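You operate a simulated robot arm through the tools that you are given. There is no shell and no other tool. Be economical: measure what you need, move in short steps, check, and stop when the job is done.

Carry out the task below with a simulated robot arm. There is one attempt and no reset: what you move stays moved.

TASK
Pull the oil tray open.

It is judged by the outcome, as a careful person would: the job done as asked, and still so three seconds after it is handed in. It fails if anything else is knocked over, pushed out of place, dropped, spilled or broken.

THE ROBOT
A 7-joint arm with a two-finger parallel gripper, fixed in place. Base frame: the origin is at the foot of the arm, x ahead of it, y to its left, z up; the work surface is at about z = 800. Lengths are in mm, angles in degrees, forces in N, time in s.
With the tool pointing down near the work surface it reaches from about 300 to 700 mm from the base axis. Its first joint turns from -66.0 to 66.0 degrees. Payload 1.57 kg.
Tool frame: the origin (TCP) lies between the finger pads and is the grasp point; the fingertips stand 30 mm ahead of it; z points along the fingers, y is the line along which they close. The gripper opens to 110 mm. The fingers are 24 mm wide and 12 mm thick; the gripper's body (48 by 112 mm) begins 78 mm behind the TCP.
Orientation is told as [roll, pitch, yaw] about the base's x, y, z axes, in that order, counted from this pose: with the fingers straight down and closing along the base's y, the tool's x points along the base's -x, its y along +y and its z along -z.

THE INTERFACE
- The arm moves only by the tool jog_arm. Its argument "targets" is a list of rows, each an object (a shift or turn left out is 0, a gripper value left out holds the last) with "claw": the closure, from 0 (fully open) to 1 (shut); "translation": the shift along the tool's x, y, z in mm, a list of three; "rot": the turn, a rotation vector about the tool's x, y, z in degrees, a list of three. In form: [{"claw": claw, "translation": [x, y, z], "rot": [wx, wy, wz]}, ...]. A call has 1 to 8 rows; each row is the pose to reach, as a shift and turn from the pose commanded when the call began, along the tool's axes at that moment. A row lasts 0.2 s, in which the tool goes at most 50 mm and 8.6 degrees; a call with a longer step from one row to the next is refused whole, and so is a gripper value outside its range. A pose out of reach is approached as far as the arm can. The call stops where the force on the tool passes 40 N (or 10 N more than at its start, if that is more) or the arm is blocked; 0.2 s more then pass. The fingers move at their own pace (about 108 mm/s each) and stop on an object; they squeeze with about 32 N. The grip force told is the motor's: it shows also when the fingers shut on nothing. Time passes only in rows, and 0.2 s behind the last, so rows that repeat a pose let the fingers close. It gives the time, the measured TCP pose, the force on the tool (base axes), the opening and the grip force at its end, in the units of the frame above (readings bear some noise), and new pictures: "views" is both (left out), scene, wrist or none.
- Cameras (640 x 400 px; columns grow to the right, rows downward): "scene" is fixed at [133.5, -371.3, 1410.5]; the picture's right is [0.96, -0.27, 0.00], its down [-0.14, -0.50, -0.85] and it looks along [0.23, 0.82, -0.52] (base axes); focal length 338 px, centre (320, 200). "wrist" rides on the gripper at [-36, 0, -80] in the tool frame; the picture's right is [0.00, -1.00, 0.00], its down [0.97, 0.00, -0.24] and it looks along [0.24, 0.00, 0.97] (tool axes); focal length 218 px, centre (320, 200).
- locate(camera, pixels): for up to 12 pixels [column, row] of the newest picture of that camera ("zoom" is the newest enlarged one), the place [x, y, z] in the base frame of the surface seen there, good to about 2 mm. No time passes.
- enlarge(camera, box): a new picture of the part [left, top, right, bottom] of that camera's present view, enlarged. No time passes.
- hand_in(): hands the job in; it is judged then, once.

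Work in short steps. Measure before you move; look again where a grasp or a placing could have gone wrong, and mend it. You have 60 turns and 120 pictures in all, the two below and enlarged ones among them. Open the gripper and draw the arm clear of the work before you hand the job in, unless the task says otherwise; then end with one line.

The tools are called after ">>>" by a JSON object that holds its "fn" and its "kwargs". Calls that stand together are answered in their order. jog_arm: Moves the arm, as the interface text tells. Its arguments: {"type":"object","properties":{"targets":{"type":"array","items":{"type":"object","properties":{"claw":{"type":"number"},"translation":{"type":"array","items":{"type":"number"}},"rot":{"type":"array","items":{"type":"number"}}}}},"views":{"type":"string","enum":["both","scene","wrist","none"]}},"required":["targets"]} The other tools are called the same way: locate (camera, pixels) gives the place of the surface under pixels of a picture; enlarge (camera, box) takes an enlarged picture of a part of a camera's view; hand_in () hands the job in.

At the start:

```text
time: 0.0
eef_pos: [313.1, 179.4, 1047.3]
tcp_rot: [0.0, 0.0, 0.0]
wrist_force: [0.1, -0.2, 0.3]
gripper_width: 110.0
gripper_force: 0.1
```

scene: 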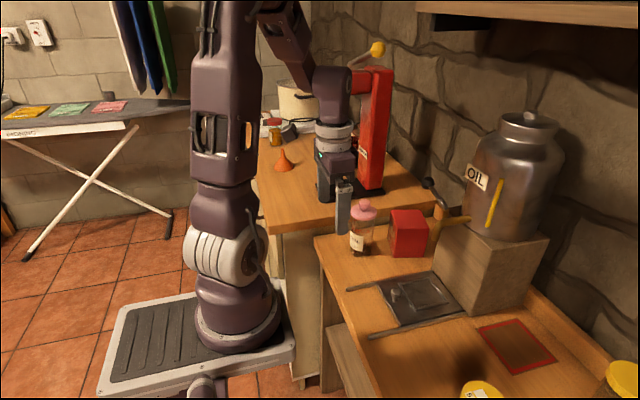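
wrist: 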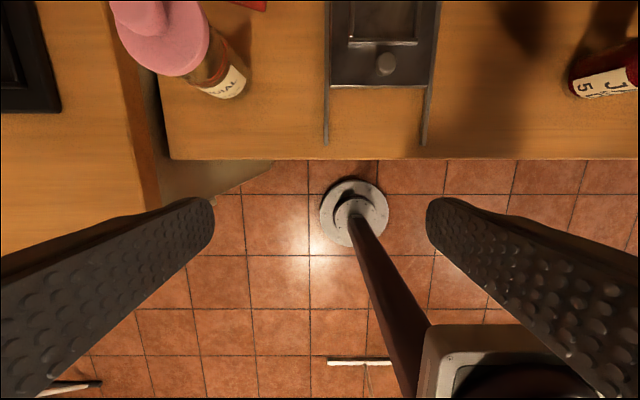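

The dark tray with a knob between two rails appears near (415,297) in scene and (385,60) in wrist. I'll enlarge both views.

>>> {"fn": "enlarge", "kwargs": {"camera": "scene", "box": [320, 160, 580, 380]}}

>>> {"fn": "enlarge", "kwargs": {"camera": "wrist", "box": [280, 0, 480, 160]}}

>>> {"fn": "locate", "kwargs": {"camera": "wrist", "pixels": [[385, 62], [385, 74], [340, 80], [425, 80], [327, 138], [425, 138], [380, 43], [345, 5], [380, 20], [375, 150], [376, 110]]}}

```text
1.82 times, centred on (450, 270) of scene
```

zoom: 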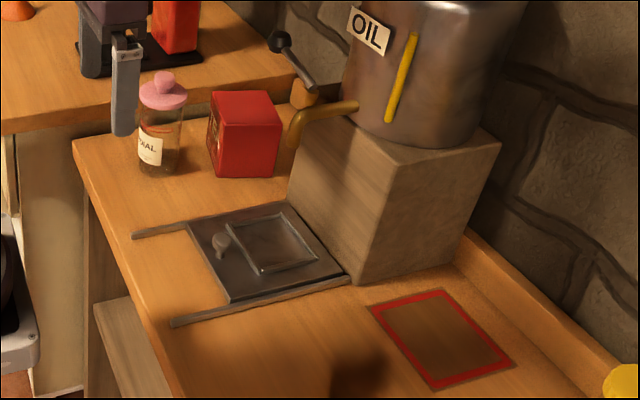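

```text
2.50 times, centred on (380, 80) of wrist
```

zoom: 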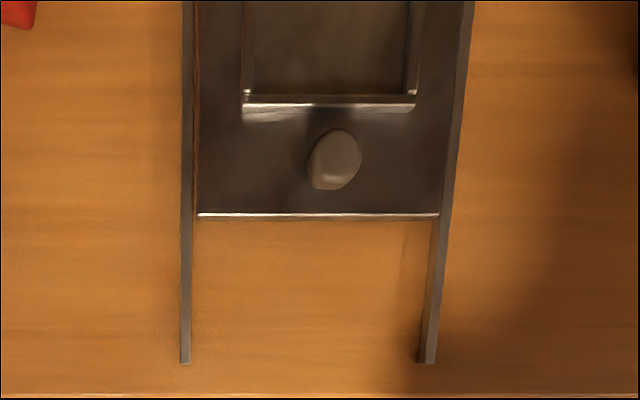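

```text
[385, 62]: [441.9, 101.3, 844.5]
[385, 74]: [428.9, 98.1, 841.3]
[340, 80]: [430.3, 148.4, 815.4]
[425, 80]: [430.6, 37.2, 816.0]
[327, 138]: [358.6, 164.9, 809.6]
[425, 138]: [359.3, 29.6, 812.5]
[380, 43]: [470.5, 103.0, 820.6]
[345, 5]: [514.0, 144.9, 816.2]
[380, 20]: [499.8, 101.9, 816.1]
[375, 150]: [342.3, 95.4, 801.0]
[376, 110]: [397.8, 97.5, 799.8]
```

>>> {"fn": "enlarge", "kwargs": {"camera": "scene", "box": [360, 170, 500, 330]}}

>>> {"fn": "locate", "kwargs": {"camera": "scene", "pixels": [[440, 217], [427, 181], [463, 219], [410, 257], [409, 288], [405, 225], [391, 215], [362, 208], [436, 274], [465, 311], [443, 200], [412, 290]]}}

```text
2.50 times, centred on (430, 250) of scene
```

zoom: 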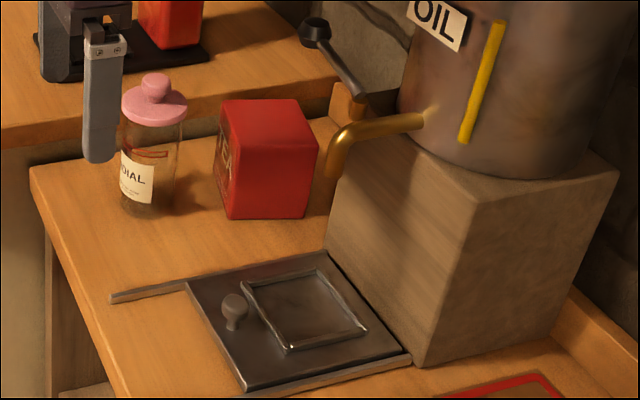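

```text
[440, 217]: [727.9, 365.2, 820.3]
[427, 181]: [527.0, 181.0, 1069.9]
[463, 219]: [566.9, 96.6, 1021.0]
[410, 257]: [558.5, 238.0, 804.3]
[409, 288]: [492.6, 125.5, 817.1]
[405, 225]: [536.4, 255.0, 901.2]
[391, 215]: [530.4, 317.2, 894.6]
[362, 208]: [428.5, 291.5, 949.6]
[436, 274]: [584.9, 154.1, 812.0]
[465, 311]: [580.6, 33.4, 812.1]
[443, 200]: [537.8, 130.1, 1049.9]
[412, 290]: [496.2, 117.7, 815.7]
```

>>> {"fn": "locate", "kwargs": {"camera": "zoom", "pixels": [[332, 172], [332, 150], [340, 135], [370, 127], [410, 122], [315, 32], [350, 80], [235, 300], [235, 310], [232, 325], [226, 300], [246, 300]]}}

```text
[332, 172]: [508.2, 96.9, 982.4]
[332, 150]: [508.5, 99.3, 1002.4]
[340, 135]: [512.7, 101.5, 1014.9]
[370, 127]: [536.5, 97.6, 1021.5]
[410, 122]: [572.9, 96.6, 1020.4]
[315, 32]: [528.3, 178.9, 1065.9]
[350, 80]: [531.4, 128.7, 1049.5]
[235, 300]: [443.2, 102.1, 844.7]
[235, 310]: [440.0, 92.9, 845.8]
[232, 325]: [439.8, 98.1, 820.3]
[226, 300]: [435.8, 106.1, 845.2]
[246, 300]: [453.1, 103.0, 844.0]
```

The knob is at about (442, 99), with its top at z≈845 and the plate at z≈816. The spout is at x≥500 and z≥980, so I'll tilt 15° to keep the gripper body clear and move above the knob.

>>> {"fn": "jog_arm", "kwargs": {"targets": [{"claw": 0.4, "translation": [-20, -16, 25], "rot": [0, -4, 0]}, {"translation": [-45, -32, 50], "rot": [0, -8, 0]}, {"translation": [-70, -48, 75], "rot": [0, -12, 0]}, {"translation": [-95, -64, 100], "rot": [0, -15, 0]}, {"translation": [-117, -80, 127], "rot": [0, -15, 0]}, {"translation": [-117, -80, 127], "rot": [0, -15, 0]}]}}

```text
time: 1.4
eef_pos: [428.7, 97.7, 919.8]
tcp_rot: [0.0, -15.0, -0.1]
wrist_force: [0.2, 0.3, -0.5]
gripper_width: 66.1
gripper_force: 0.1
```

scene: 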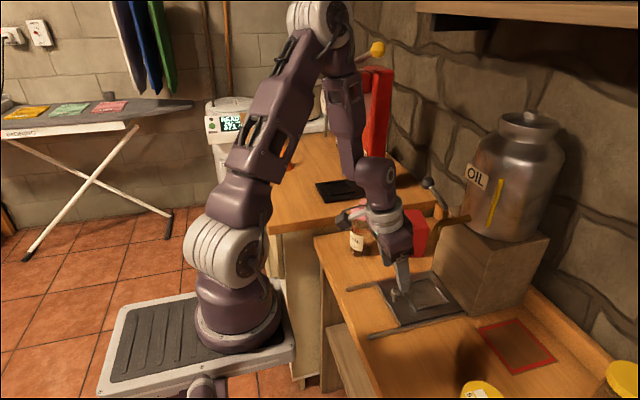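
wrist: 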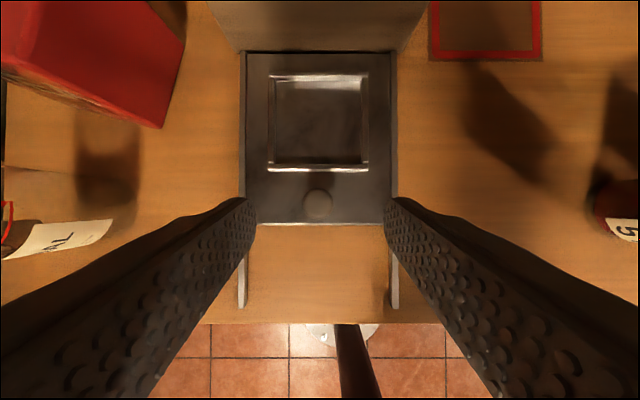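

>>> {"fn": "locate", "kwargs": {"camera": "wrist", "pixels": [[318, 192], [318, 204], [318, 217], [305, 205], [331, 205], [318, 226], [243, 306], [394, 306], [270, 172]]}}

>>> {"fn": "enlarge", "kwargs": {"camera": "scene", "box": [330, 150, 490, 330]}}

```text
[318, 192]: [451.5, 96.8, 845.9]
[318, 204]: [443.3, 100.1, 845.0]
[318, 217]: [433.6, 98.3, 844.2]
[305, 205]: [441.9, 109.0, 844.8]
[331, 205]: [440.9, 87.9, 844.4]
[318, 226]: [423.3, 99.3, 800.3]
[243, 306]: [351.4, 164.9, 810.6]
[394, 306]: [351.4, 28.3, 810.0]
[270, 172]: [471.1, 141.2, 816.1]
```

```text
2.22 times, centred on (410, 240) of scene
```

zoom: 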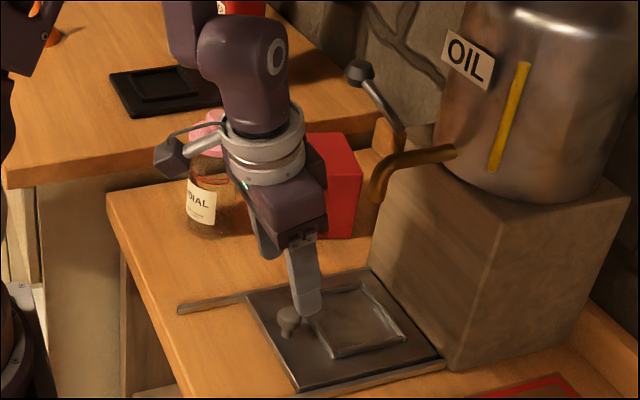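

Knob centre is at (442.5, 98.5). The gripper is well clear of the spout, so I descend along the fingers to TCP z≈853.

>>> {"fn": "jog_arm", "kwargs": {"targets": [{"translation": [4, 0.8, 30], "rot": [0, 0, 0]}, {"translation": [7.8, 0.8, 55]}, {"translation": [7.8, 0.8, 67]}, {"translation": [7.8, 0.8, 67]}]}}

```text
time: 2.4
eef_pos: [440.1, 99.5, 854.0]
tcp_rot: [0.0, -15.1, 0.0]
wrist_force: [-0.2, 0.1, 0.7]
gripper_width: 66.1
gripper_force: 0.0
```

scene: 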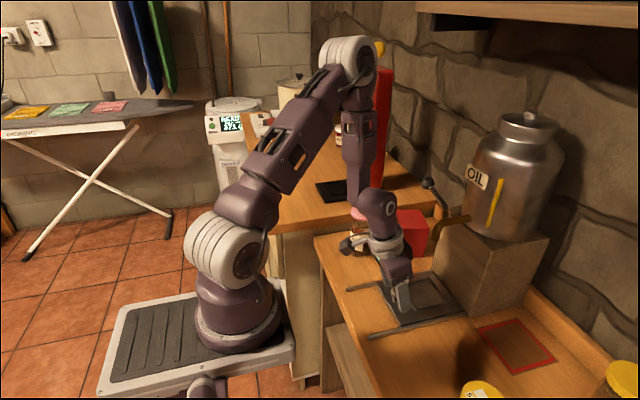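
wrist: 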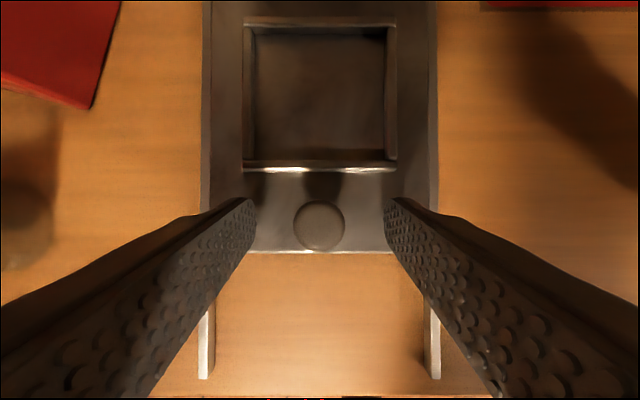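

Knob at (318,225) is centred between the fingers. I close on it and check the arm's clearance to the jar.

>>> {"fn": "jog_arm", "kwargs": {"targets": [{"claw": 1, "translation": [0, 0, 0]}, {"translation": [0, 0, 0]}, {"translation": [0, 0, 0]}]}}

>>> {"fn": "enlarge", "kwargs": {"camera": "scene", "box": [320, 180, 480, 330]}}

```text
time: 3.2
eef_pos: [439.2, 98.6, 855.0]
tcp_rot: [0.0, -15.0, 0.0]
wrist_force: [0.2, 3.9, -5.2]
gripper_width: 23.2
gripper_force: 35.3
```

scene: 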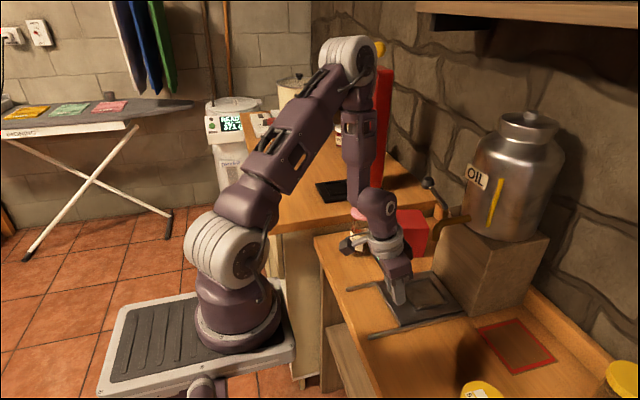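
wrist: 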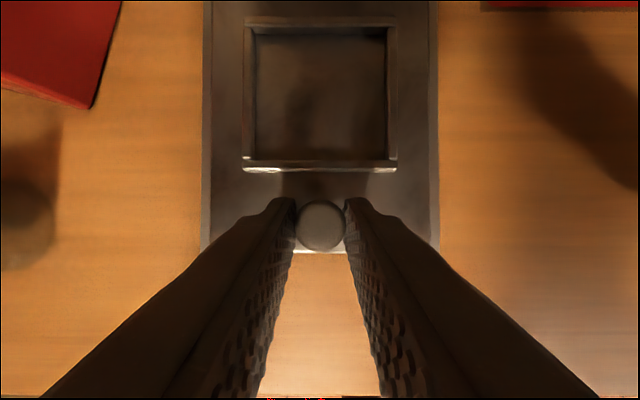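

```text
2.67 times, centred on (400, 255) of scene
```

zoom: 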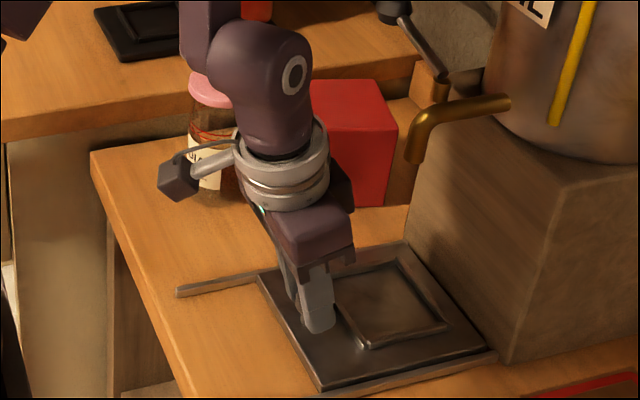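

The knob is gripped (23 mm). I pull along base −x by 30 mm.

>>> {"fn": "jog_arm", "kwargs": {"targets": [{"translation": [9.7, 0, -2.6]}, {"translation": [19.3, 0, -5.2]}, {"translation": [29, 0, -7.8]}, {"translation": [29, 0, -7.8]}]}}

```text
time: 4.2
eef_pos: [410.7, 99.5, 853.7]
tcp_rot: [0.0, -15.1, 0.0]
wrist_force: [1.0, 5.5, 19.6]
gripper_width: 23.3
gripper_force: 35.3
```

scene: 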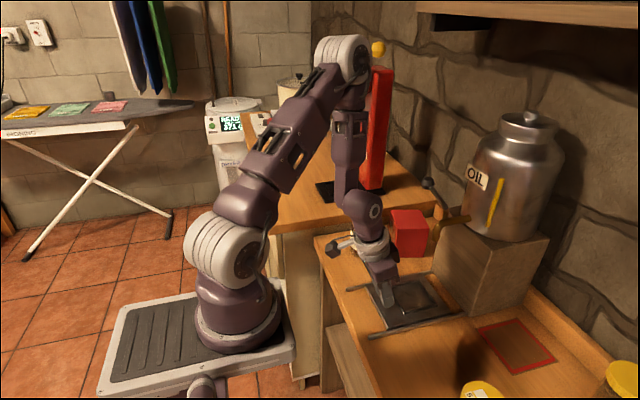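
wrist: 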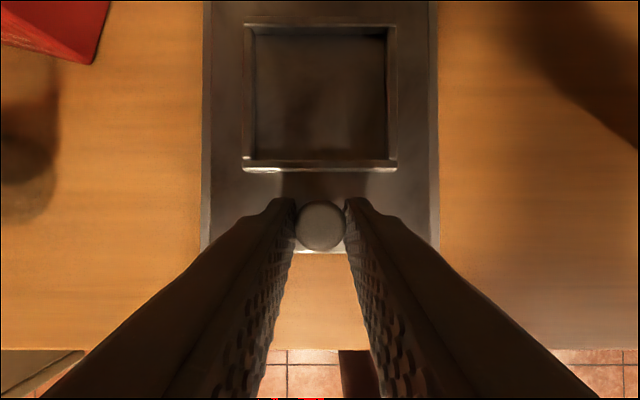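

The tray is following, with the front edge near x≈395. I keep pulling with a slight relief upward.

>>> {"fn": "jog_arm", "kwargs": {"targets": [{"translation": [9.5, 0, -3.3]}, {"translation": [19.1, 0, -6]}, {"translation": [28.8, 0, -8.6]}, {"translation": [28.8, 0, -8.6]}]}}

```text
time: 5.2
eef_pos: [380.2, 100.0, 854.2]
tcp_rot: [0.0, -14.8, 0.1]
wrist_force: [-0.8, 21.9, -20.2]
gripper_width: 23.3
gripper_force: 35.3
```

scene: 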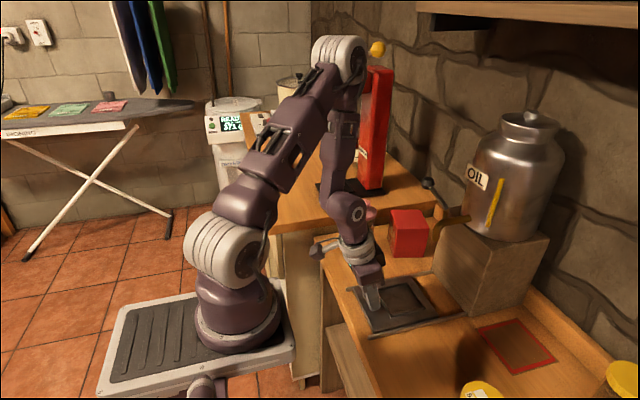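
wrist: 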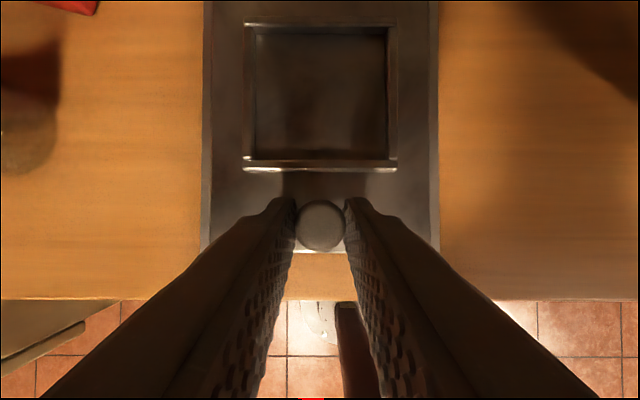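

60 mm drawn. Side force is 22 N, so I shift +1.2 mm in y and slightly down, then continue.

>>> {"fn": "jog_arm", "kwargs": {"targets": [{"translation": [5, 1.2, -0.8]}, {"translation": [10, 1.2, -2.1]}, {"translation": [15, 1.2, -3.4]}, {"translation": [20, 1.2, -4.8]}, {"translation": [20, 1.2, -4.8]}]}}

```text
time: 6.4
eef_pos: [360.7, 100.1, 853.6]
tcp_rot: [0.1, -15.2, 0.0]
wrist_force: [1.1, 21.0, 25.0]
gripper_width: 23.2
gripper_force: 36.0
```

scene: 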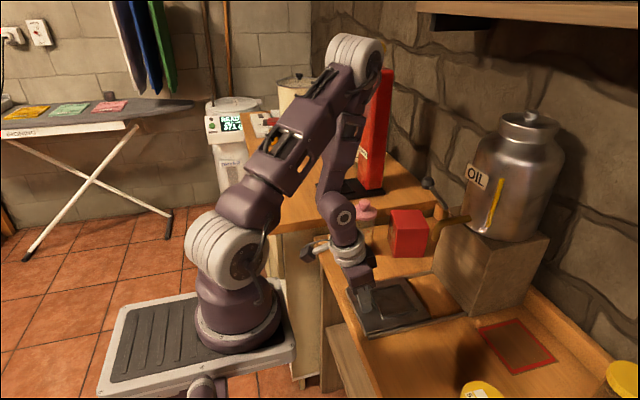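
wrist: 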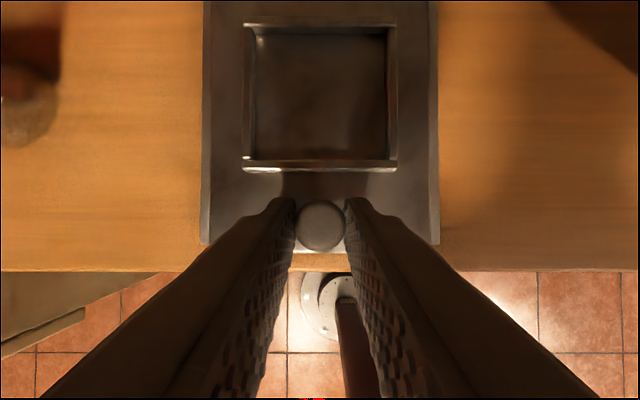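

Now 80 mm out, with no x resistance yet. I creep on in small steps to feel for the stop.

>>> {"fn": "jog_arm", "kwargs": {"targets": [{"translation": [3, 0.8, -1.3]}, {"translation": [6, 0.8, -2.1]}, {"translation": [9, 0.8, -2.9]}, {"translation": [12, 0.8, -3.7]}, {"translation": [12, 0.8, -3.7]}]}}

```text
time: 7.6
eef_pos: [347.2, 99.6, 854.5]
tcp_rot: [-0.1, -14.8, -0.1]
wrist_force: [0.9, 4.6, -18.0]
gripper_width: 23.0
gripper_force: 35.8
```

scene: 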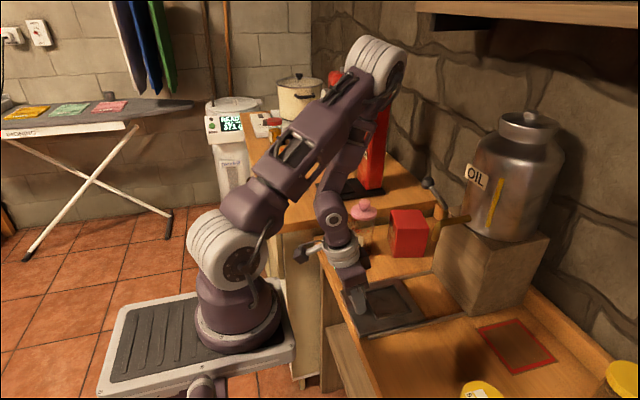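
wrist: 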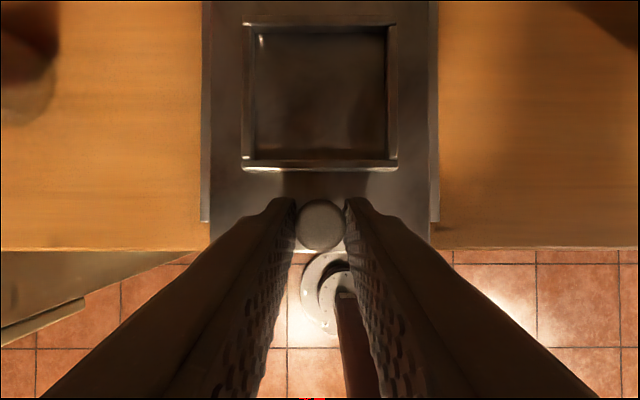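

>>> {"fn": "enlarge", "kwargs": {"camera": "scene", "box": [300, 200, 500, 360]}}

```text
2.50 times, centred on (400, 280) of scene
```

zoom: 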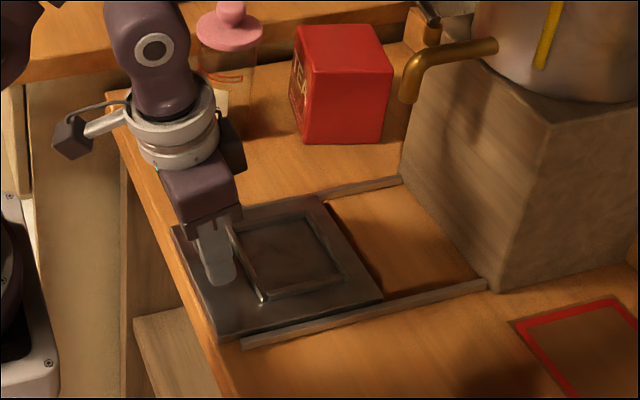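

It is about 93 mm out and still well supported (rear edge near x≈490). I creep a bit further to look for an end stop.

>>> {"fn": "jog_arm", "kwargs": {"targets": [{"translation": [3, 0, -0.4]}, {"translation": [6, 0, -1.2]}, {"translation": [9, 0, -2]}, {"translation": [12, 0, -2.8]}, {"translation": [15, 0, -3.6]}, {"translation": [15, 0, -3.6]}]}}

```text
time: 9.0
eef_pos: [331.3, 100.1, 853.9]
tcp_rot: [0.0, -14.8, -0.1]
wrist_force: [0.1, -7.1, -25.1]
gripper_width: 23.4
gripper_force: 35.5
```

scene: 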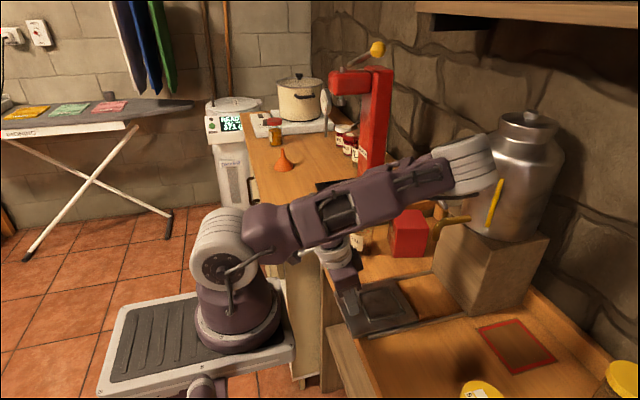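
wrist: 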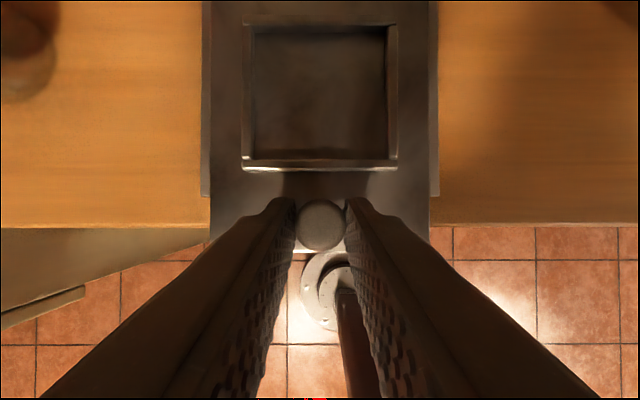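

The elbow has swung out toward the tank. I stop pulling (109 mm out) and check clearance.

>>> {"fn": "locate", "kwargs": {"camera": "scene", "pixels": [[465, 165], [490, 165], [440, 175], [515, 170], [430, 165], [478, 190], [450, 195]]}}

>>> {"fn": "enlarge", "kwargs": {"camera": "scene", "box": [320, 100, 580, 340]}}

```text
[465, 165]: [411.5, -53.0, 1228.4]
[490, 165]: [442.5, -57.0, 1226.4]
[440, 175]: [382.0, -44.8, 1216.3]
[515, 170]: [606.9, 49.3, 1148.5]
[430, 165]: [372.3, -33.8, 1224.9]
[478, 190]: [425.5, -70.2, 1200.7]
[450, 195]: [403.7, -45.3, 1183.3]
```

```text
1.67 times, centred on (450, 220) of scene
```

zoom: 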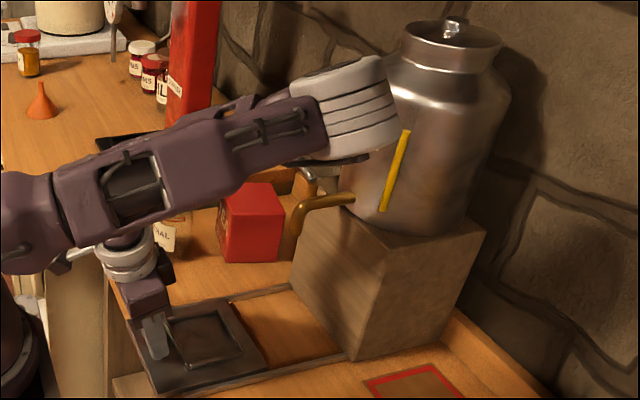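

The elbow is about 100 mm from the tank and nothing has been touched. I open the gripper partway here without moving.

>>> {"fn": "jog_arm", "kwargs": {"targets": [{"claw": 0.4, "translation": [0, 0, 0]}, {"translation": [0, 0, 0]}]}}

```text
time: 9.6
eef_pos: [332.6, 101.3, 854.2]
tcp_rot: [0.0, -15.0, 0.1]
wrist_force: [0.0, -0.1, 0.5]
gripper_width: 65.9
gripper_force: 0.0
```

scene: 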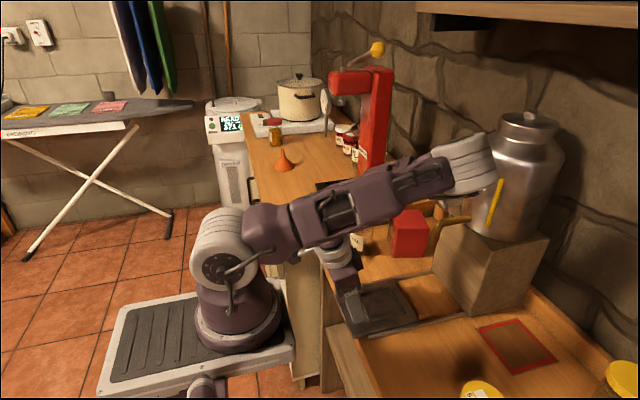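
wrist: 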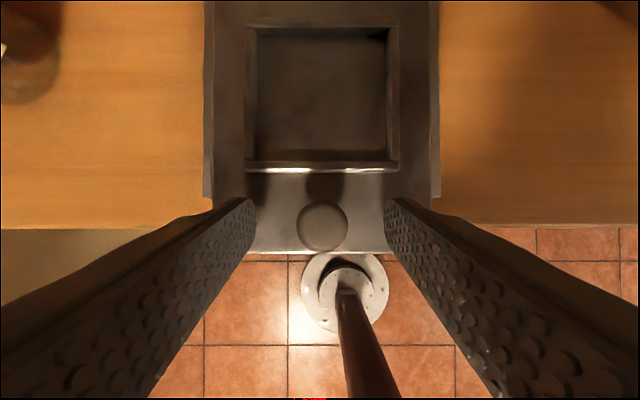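

Fingers are clear of the knob and the tray hasn't moved. I raise straight up 40 mm and check the arm.

>>> {"fn": "jog_arm", "kwargs": {"targets": [{"translation": [-2.6, 0, -9.7]}, {"translation": [-5.2, 0, -19.3]}, {"translation": [-7.8, 0, -29]}, {"translation": [-10.4, 0, -38.6]}]}}

```text
time: 10.6
eef_pos: [332.1, 101.4, 893.6]
tcp_rot: [0.0, -15.0, -0.1]
wrist_force: [0.0, 1.2, 0.3]
gripper_width: 65.8
gripper_force: 0.1
```

scene: 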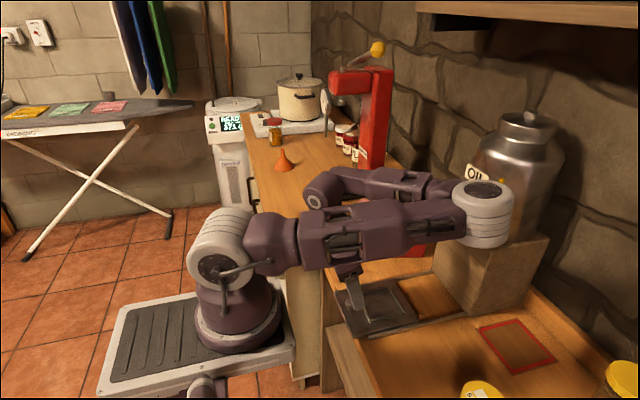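
wrist: 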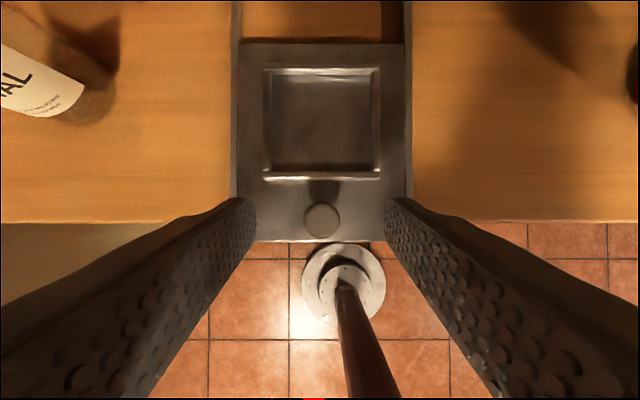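

Elbow is dropping on the right side; I check how near the arm is to the tap, jar and tank.

>>> {"fn": "locate", "kwargs": {"camera": "scene", "pixels": [[485, 190], [485, 240], [510, 205], [440, 185], [400, 180], [320, 190], [345, 180], [413, 250], [455, 215]]}}

>>> {"fn": "enlarge", "kwargs": {"camera": "scene", "box": [290, 130, 550, 340]}}

```text
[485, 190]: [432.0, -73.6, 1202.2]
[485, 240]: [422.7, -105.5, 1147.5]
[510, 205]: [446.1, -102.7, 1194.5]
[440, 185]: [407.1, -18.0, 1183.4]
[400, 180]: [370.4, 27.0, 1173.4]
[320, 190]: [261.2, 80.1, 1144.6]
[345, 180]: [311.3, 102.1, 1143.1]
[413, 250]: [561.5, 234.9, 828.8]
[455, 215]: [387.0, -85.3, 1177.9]
```

```text
1.90 times, centred on (420, 235) of scene
```

zoom: 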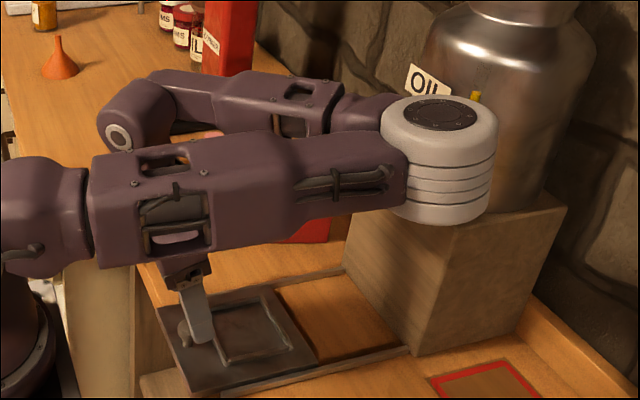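

Everything is clear: the elbow is at x≈440, z≈1150 over free space. I rise another 40 mm and check.

>>> {"fn": "jog_arm", "kwargs": {"targets": [{"translation": [-2.6, 0, -9.7]}, {"translation": [-5.2, 0, -19.3]}, {"translation": [-7.8, 0, -29]}, {"translation": [-10.4, 0, -38.6]}, {"translation": [-10.4, 0, -38.6]}]}}

```text
time: 11.8
eef_pos: [332.8, 101.1, 935.7]
tcp_rot: [0.0, -15.0, 0.0]
wrist_force: [0.9, 0.7, 0.6]
gripper_width: 66.0
gripper_force: 0.1
```

scene: 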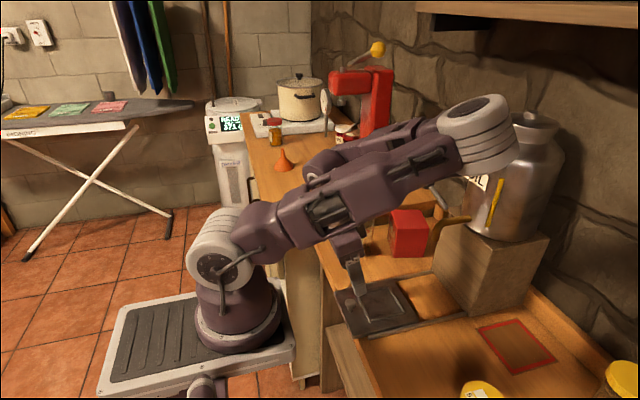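
wrist: 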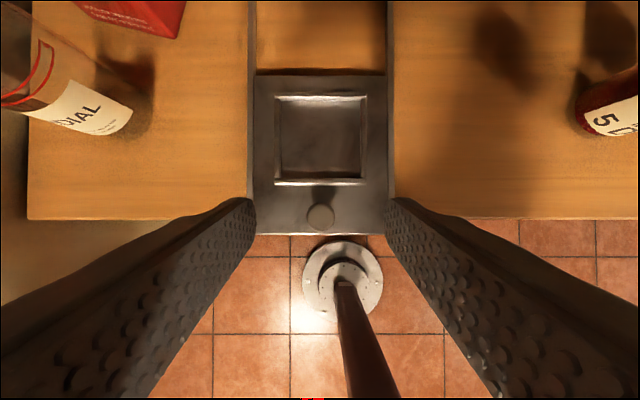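

The tray is open 109 mm with no stop felt yet. The spout no longer limits the tool, so I straighten it to vertical, which gives more room near the base and allows a final pull to the stop.

>>> {"fn": "jog_arm", "kwargs": {"targets": [{"translation": [0, 0, 0], "rot": [0, 4, 0]}, {"rot": [0, 8, 0]}, {"rot": [0, 12, 0]}, {"rot": [0, 15, 0]}, {"rot": [0, 15, 0]}]}}

```text
time: 13.0
eef_pos: [331.8, 100.8, 933.7]
tcp_rot: [0.1, 0.1, 0.0]
wrist_force: [-0.4, -1.0, -0.4]
gripper_width: 65.9
gripper_force: 0.1
```

scene: 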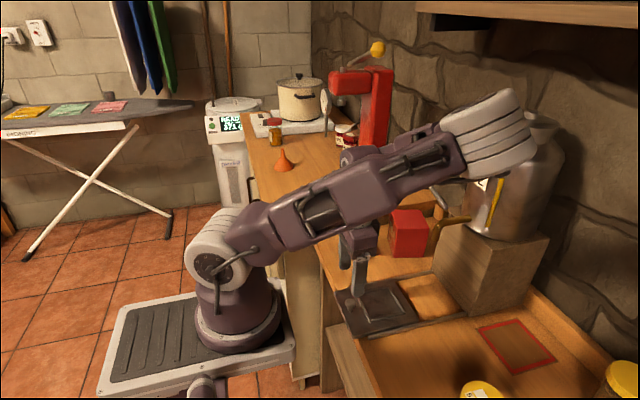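
wrist: 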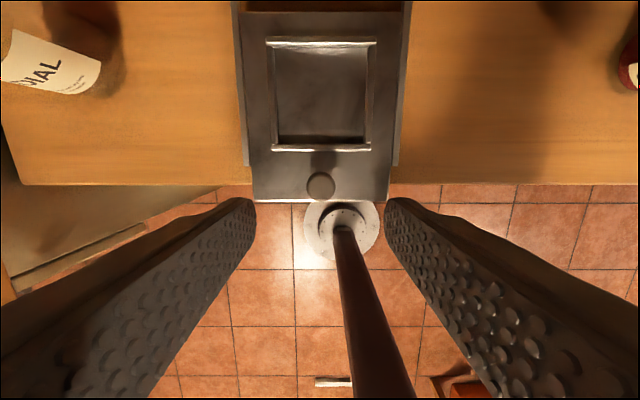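

>>> {"fn": "locate", "kwargs": {"camera": "wrist", "pixels": [[320, 175], [320, 186], [320, 196], [306, 186], [334, 186], [270, 194], [270, 200], [300, 15], [300, 8], [220, 180]]}}

>>> {"fn": "locate", "kwargs": {"camera": "scene", "pixels": [[500, 110], [530, 140], [500, 170], [470, 175], [440, 140]]}}

```text
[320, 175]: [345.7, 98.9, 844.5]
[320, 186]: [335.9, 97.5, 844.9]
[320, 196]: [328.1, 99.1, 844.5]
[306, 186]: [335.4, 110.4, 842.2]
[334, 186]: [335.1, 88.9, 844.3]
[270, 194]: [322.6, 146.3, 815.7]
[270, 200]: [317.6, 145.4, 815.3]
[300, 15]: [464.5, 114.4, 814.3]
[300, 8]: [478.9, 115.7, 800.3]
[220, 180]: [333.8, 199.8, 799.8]
```

```text
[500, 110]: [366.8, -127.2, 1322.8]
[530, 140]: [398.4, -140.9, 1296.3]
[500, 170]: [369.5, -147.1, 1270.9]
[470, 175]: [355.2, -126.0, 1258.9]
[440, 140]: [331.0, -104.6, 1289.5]
```

Knob is now at (336.5, 98.7), and the tray is level and supported. I descend onto it vertically and grip.

>>> {"fn": "jog_arm", "kwargs": {"targets": [{"translation": [-4.5, -1.5, 20]}, {"translation": [-4.5, -1.5, 40]}, {"translation": [-4.5, -1.5, 60]}, {"translation": [-4.5, -1.5, 79]}, {"translation": [-4.5, -1.5, 79]}, {"claw": 1, "translation": [-4.5, -1.5, 79]}, {"claw": 1, "translation": [-4.5, -1.5, 79]}, {"claw": 1, "translation": [-4.5, -1.5, 79]}]}}

```text
time: 14.8
eef_pos: [337.8, 101.1, 854.9]
tcp_rot: [0.2, 0.1, 0.0]
wrist_force: [-0.7, 15.1, -15.7]
gripper_width: 23.3
gripper_force: 35.6
```

scene: 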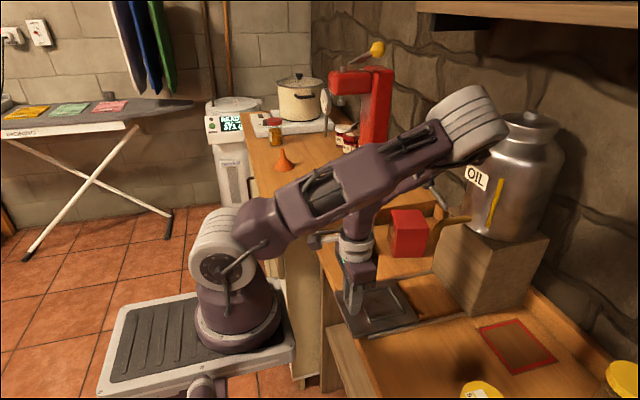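
wrist: 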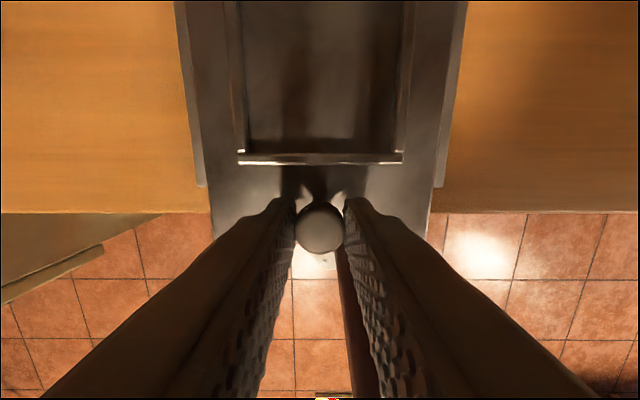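

Gripped again. I pull −x in 4 mm steps up to 24 mm, watching for the stop.

>>> {"fn": "jog_arm", "kwargs": {"targets": [{"translation": [4, 1, 0.4]}, {"translation": [8, 1, 0.4]}, {"translation": [12, 1, 0.4]}, {"translation": [16, 1, 0.4]}, {"translation": [20, 1, 0.4]}, {"translation": [24, 1, 0.4]}, {"translation": [24, 1, 0.4]}]}}

```text
time: 16.4
eef_pos: [311.0, 100.0, 853.8]
tcp_rot: [0.0, 0.2, 0.0]
wrist_force: [-0.3, -0.6, 0.2]
gripper_width: 0.0
gripper_force: 20.7
```

scene: 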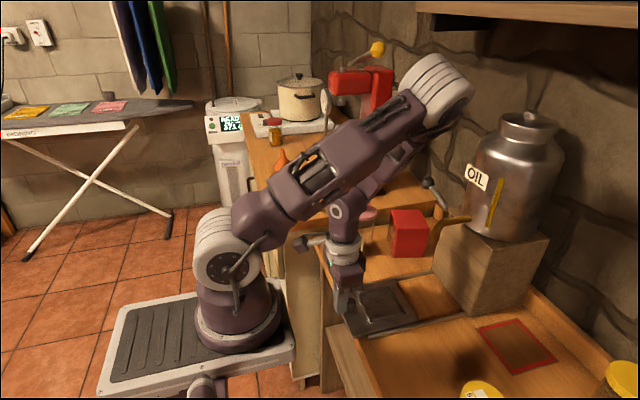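
wrist: 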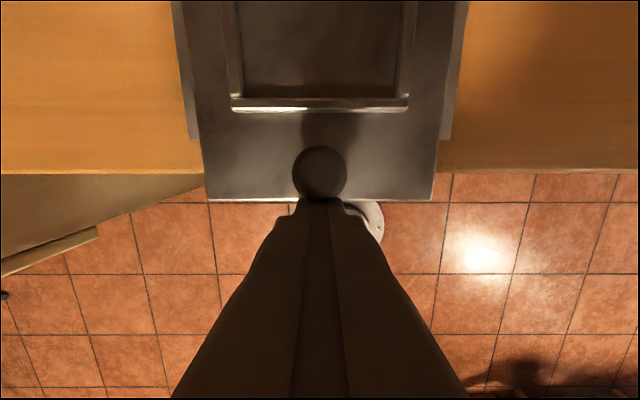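

The fingers slid off the knob, so the tray is likely at its stop. I raise clear (fingers shut, in front of the tray) and measure.

>>> {"fn": "jog_arm", "kwargs": {"targets": [{"translation": [0, 0, -20]}, {"translation": [0, 0, -40]}, {"translation": [0, 0, -60]}, {"translation": [0, 0, -80]}, {"claw": 0.4, "translation": [0, 0, -80]}, {"translation": [0, 0, -80]}]}}

>>> {"fn": "locate", "kwargs": {"camera": "wrist", "pixels": [[320, 187], [320, 195], [320, 180], [270, 194]]}}

>>> {"fn": "enlarge", "kwargs": {"camera": "scene", "box": [300, 180, 500, 340]}}

```text
time: 17.8
eef_pos: [311.0, 99.0, 935.4]
tcp_rot: [0.0, 0.0, 0.0]
wrist_force: [0.1, 0.0, 0.1]
gripper_width: 66.0
gripper_force: 0.0
```

scene: 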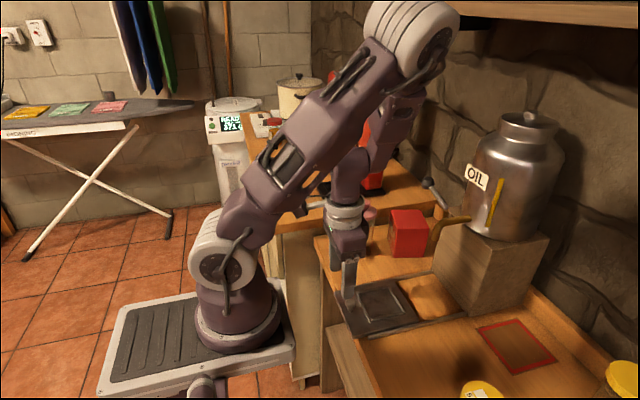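
wrist: 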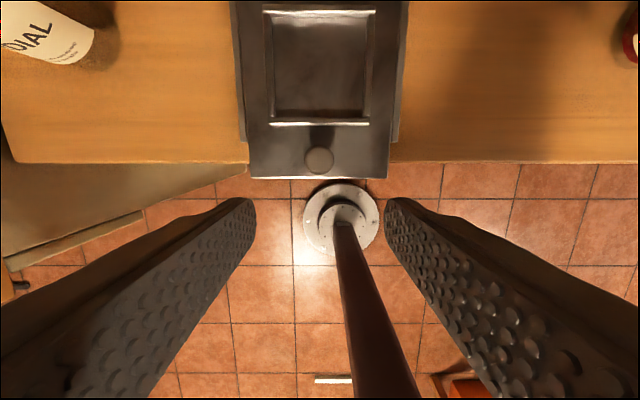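

```text
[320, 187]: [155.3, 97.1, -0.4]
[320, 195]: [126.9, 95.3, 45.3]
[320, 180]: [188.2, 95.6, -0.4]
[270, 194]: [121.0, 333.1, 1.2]
```

```text
2.50 times, centred on (400, 260) of scene
```

zoom: 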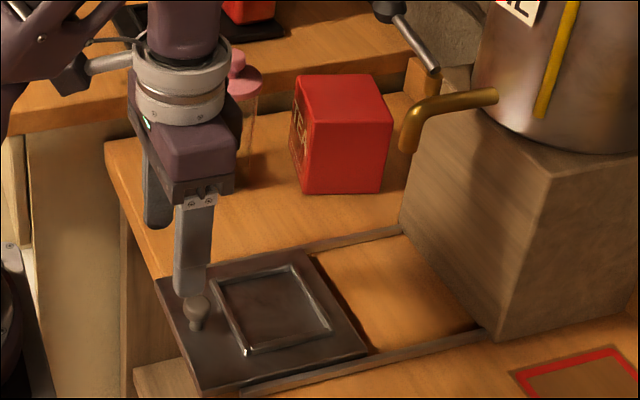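

>>> {"fn": "locate", "kwargs": {"camera": "wrist", "pixels": [[320, 160], [320, 150], [320, 170], [270, 172], [270, 176], [55, 35], [60, 58]]}}

```text
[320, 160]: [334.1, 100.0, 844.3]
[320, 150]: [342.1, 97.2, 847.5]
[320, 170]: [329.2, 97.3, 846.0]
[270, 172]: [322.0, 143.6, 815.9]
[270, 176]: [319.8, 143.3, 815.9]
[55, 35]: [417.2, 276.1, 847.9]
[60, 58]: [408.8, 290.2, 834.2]
```

The knob stays at x≈336 even under the final hard pull, so the tray is at its end stop. The jar, box, tap and tank are undisturbed, the gripper is open, and the arm is clear.

>>> {"fn": "hand_in", "kwargs": {}}

```text
The job is handed in.
```

The oil tray is pulled open about 107 mm. It appears to be at its end stop, because it didn't move any further on a final harder pull. Nothing else was disturbed.
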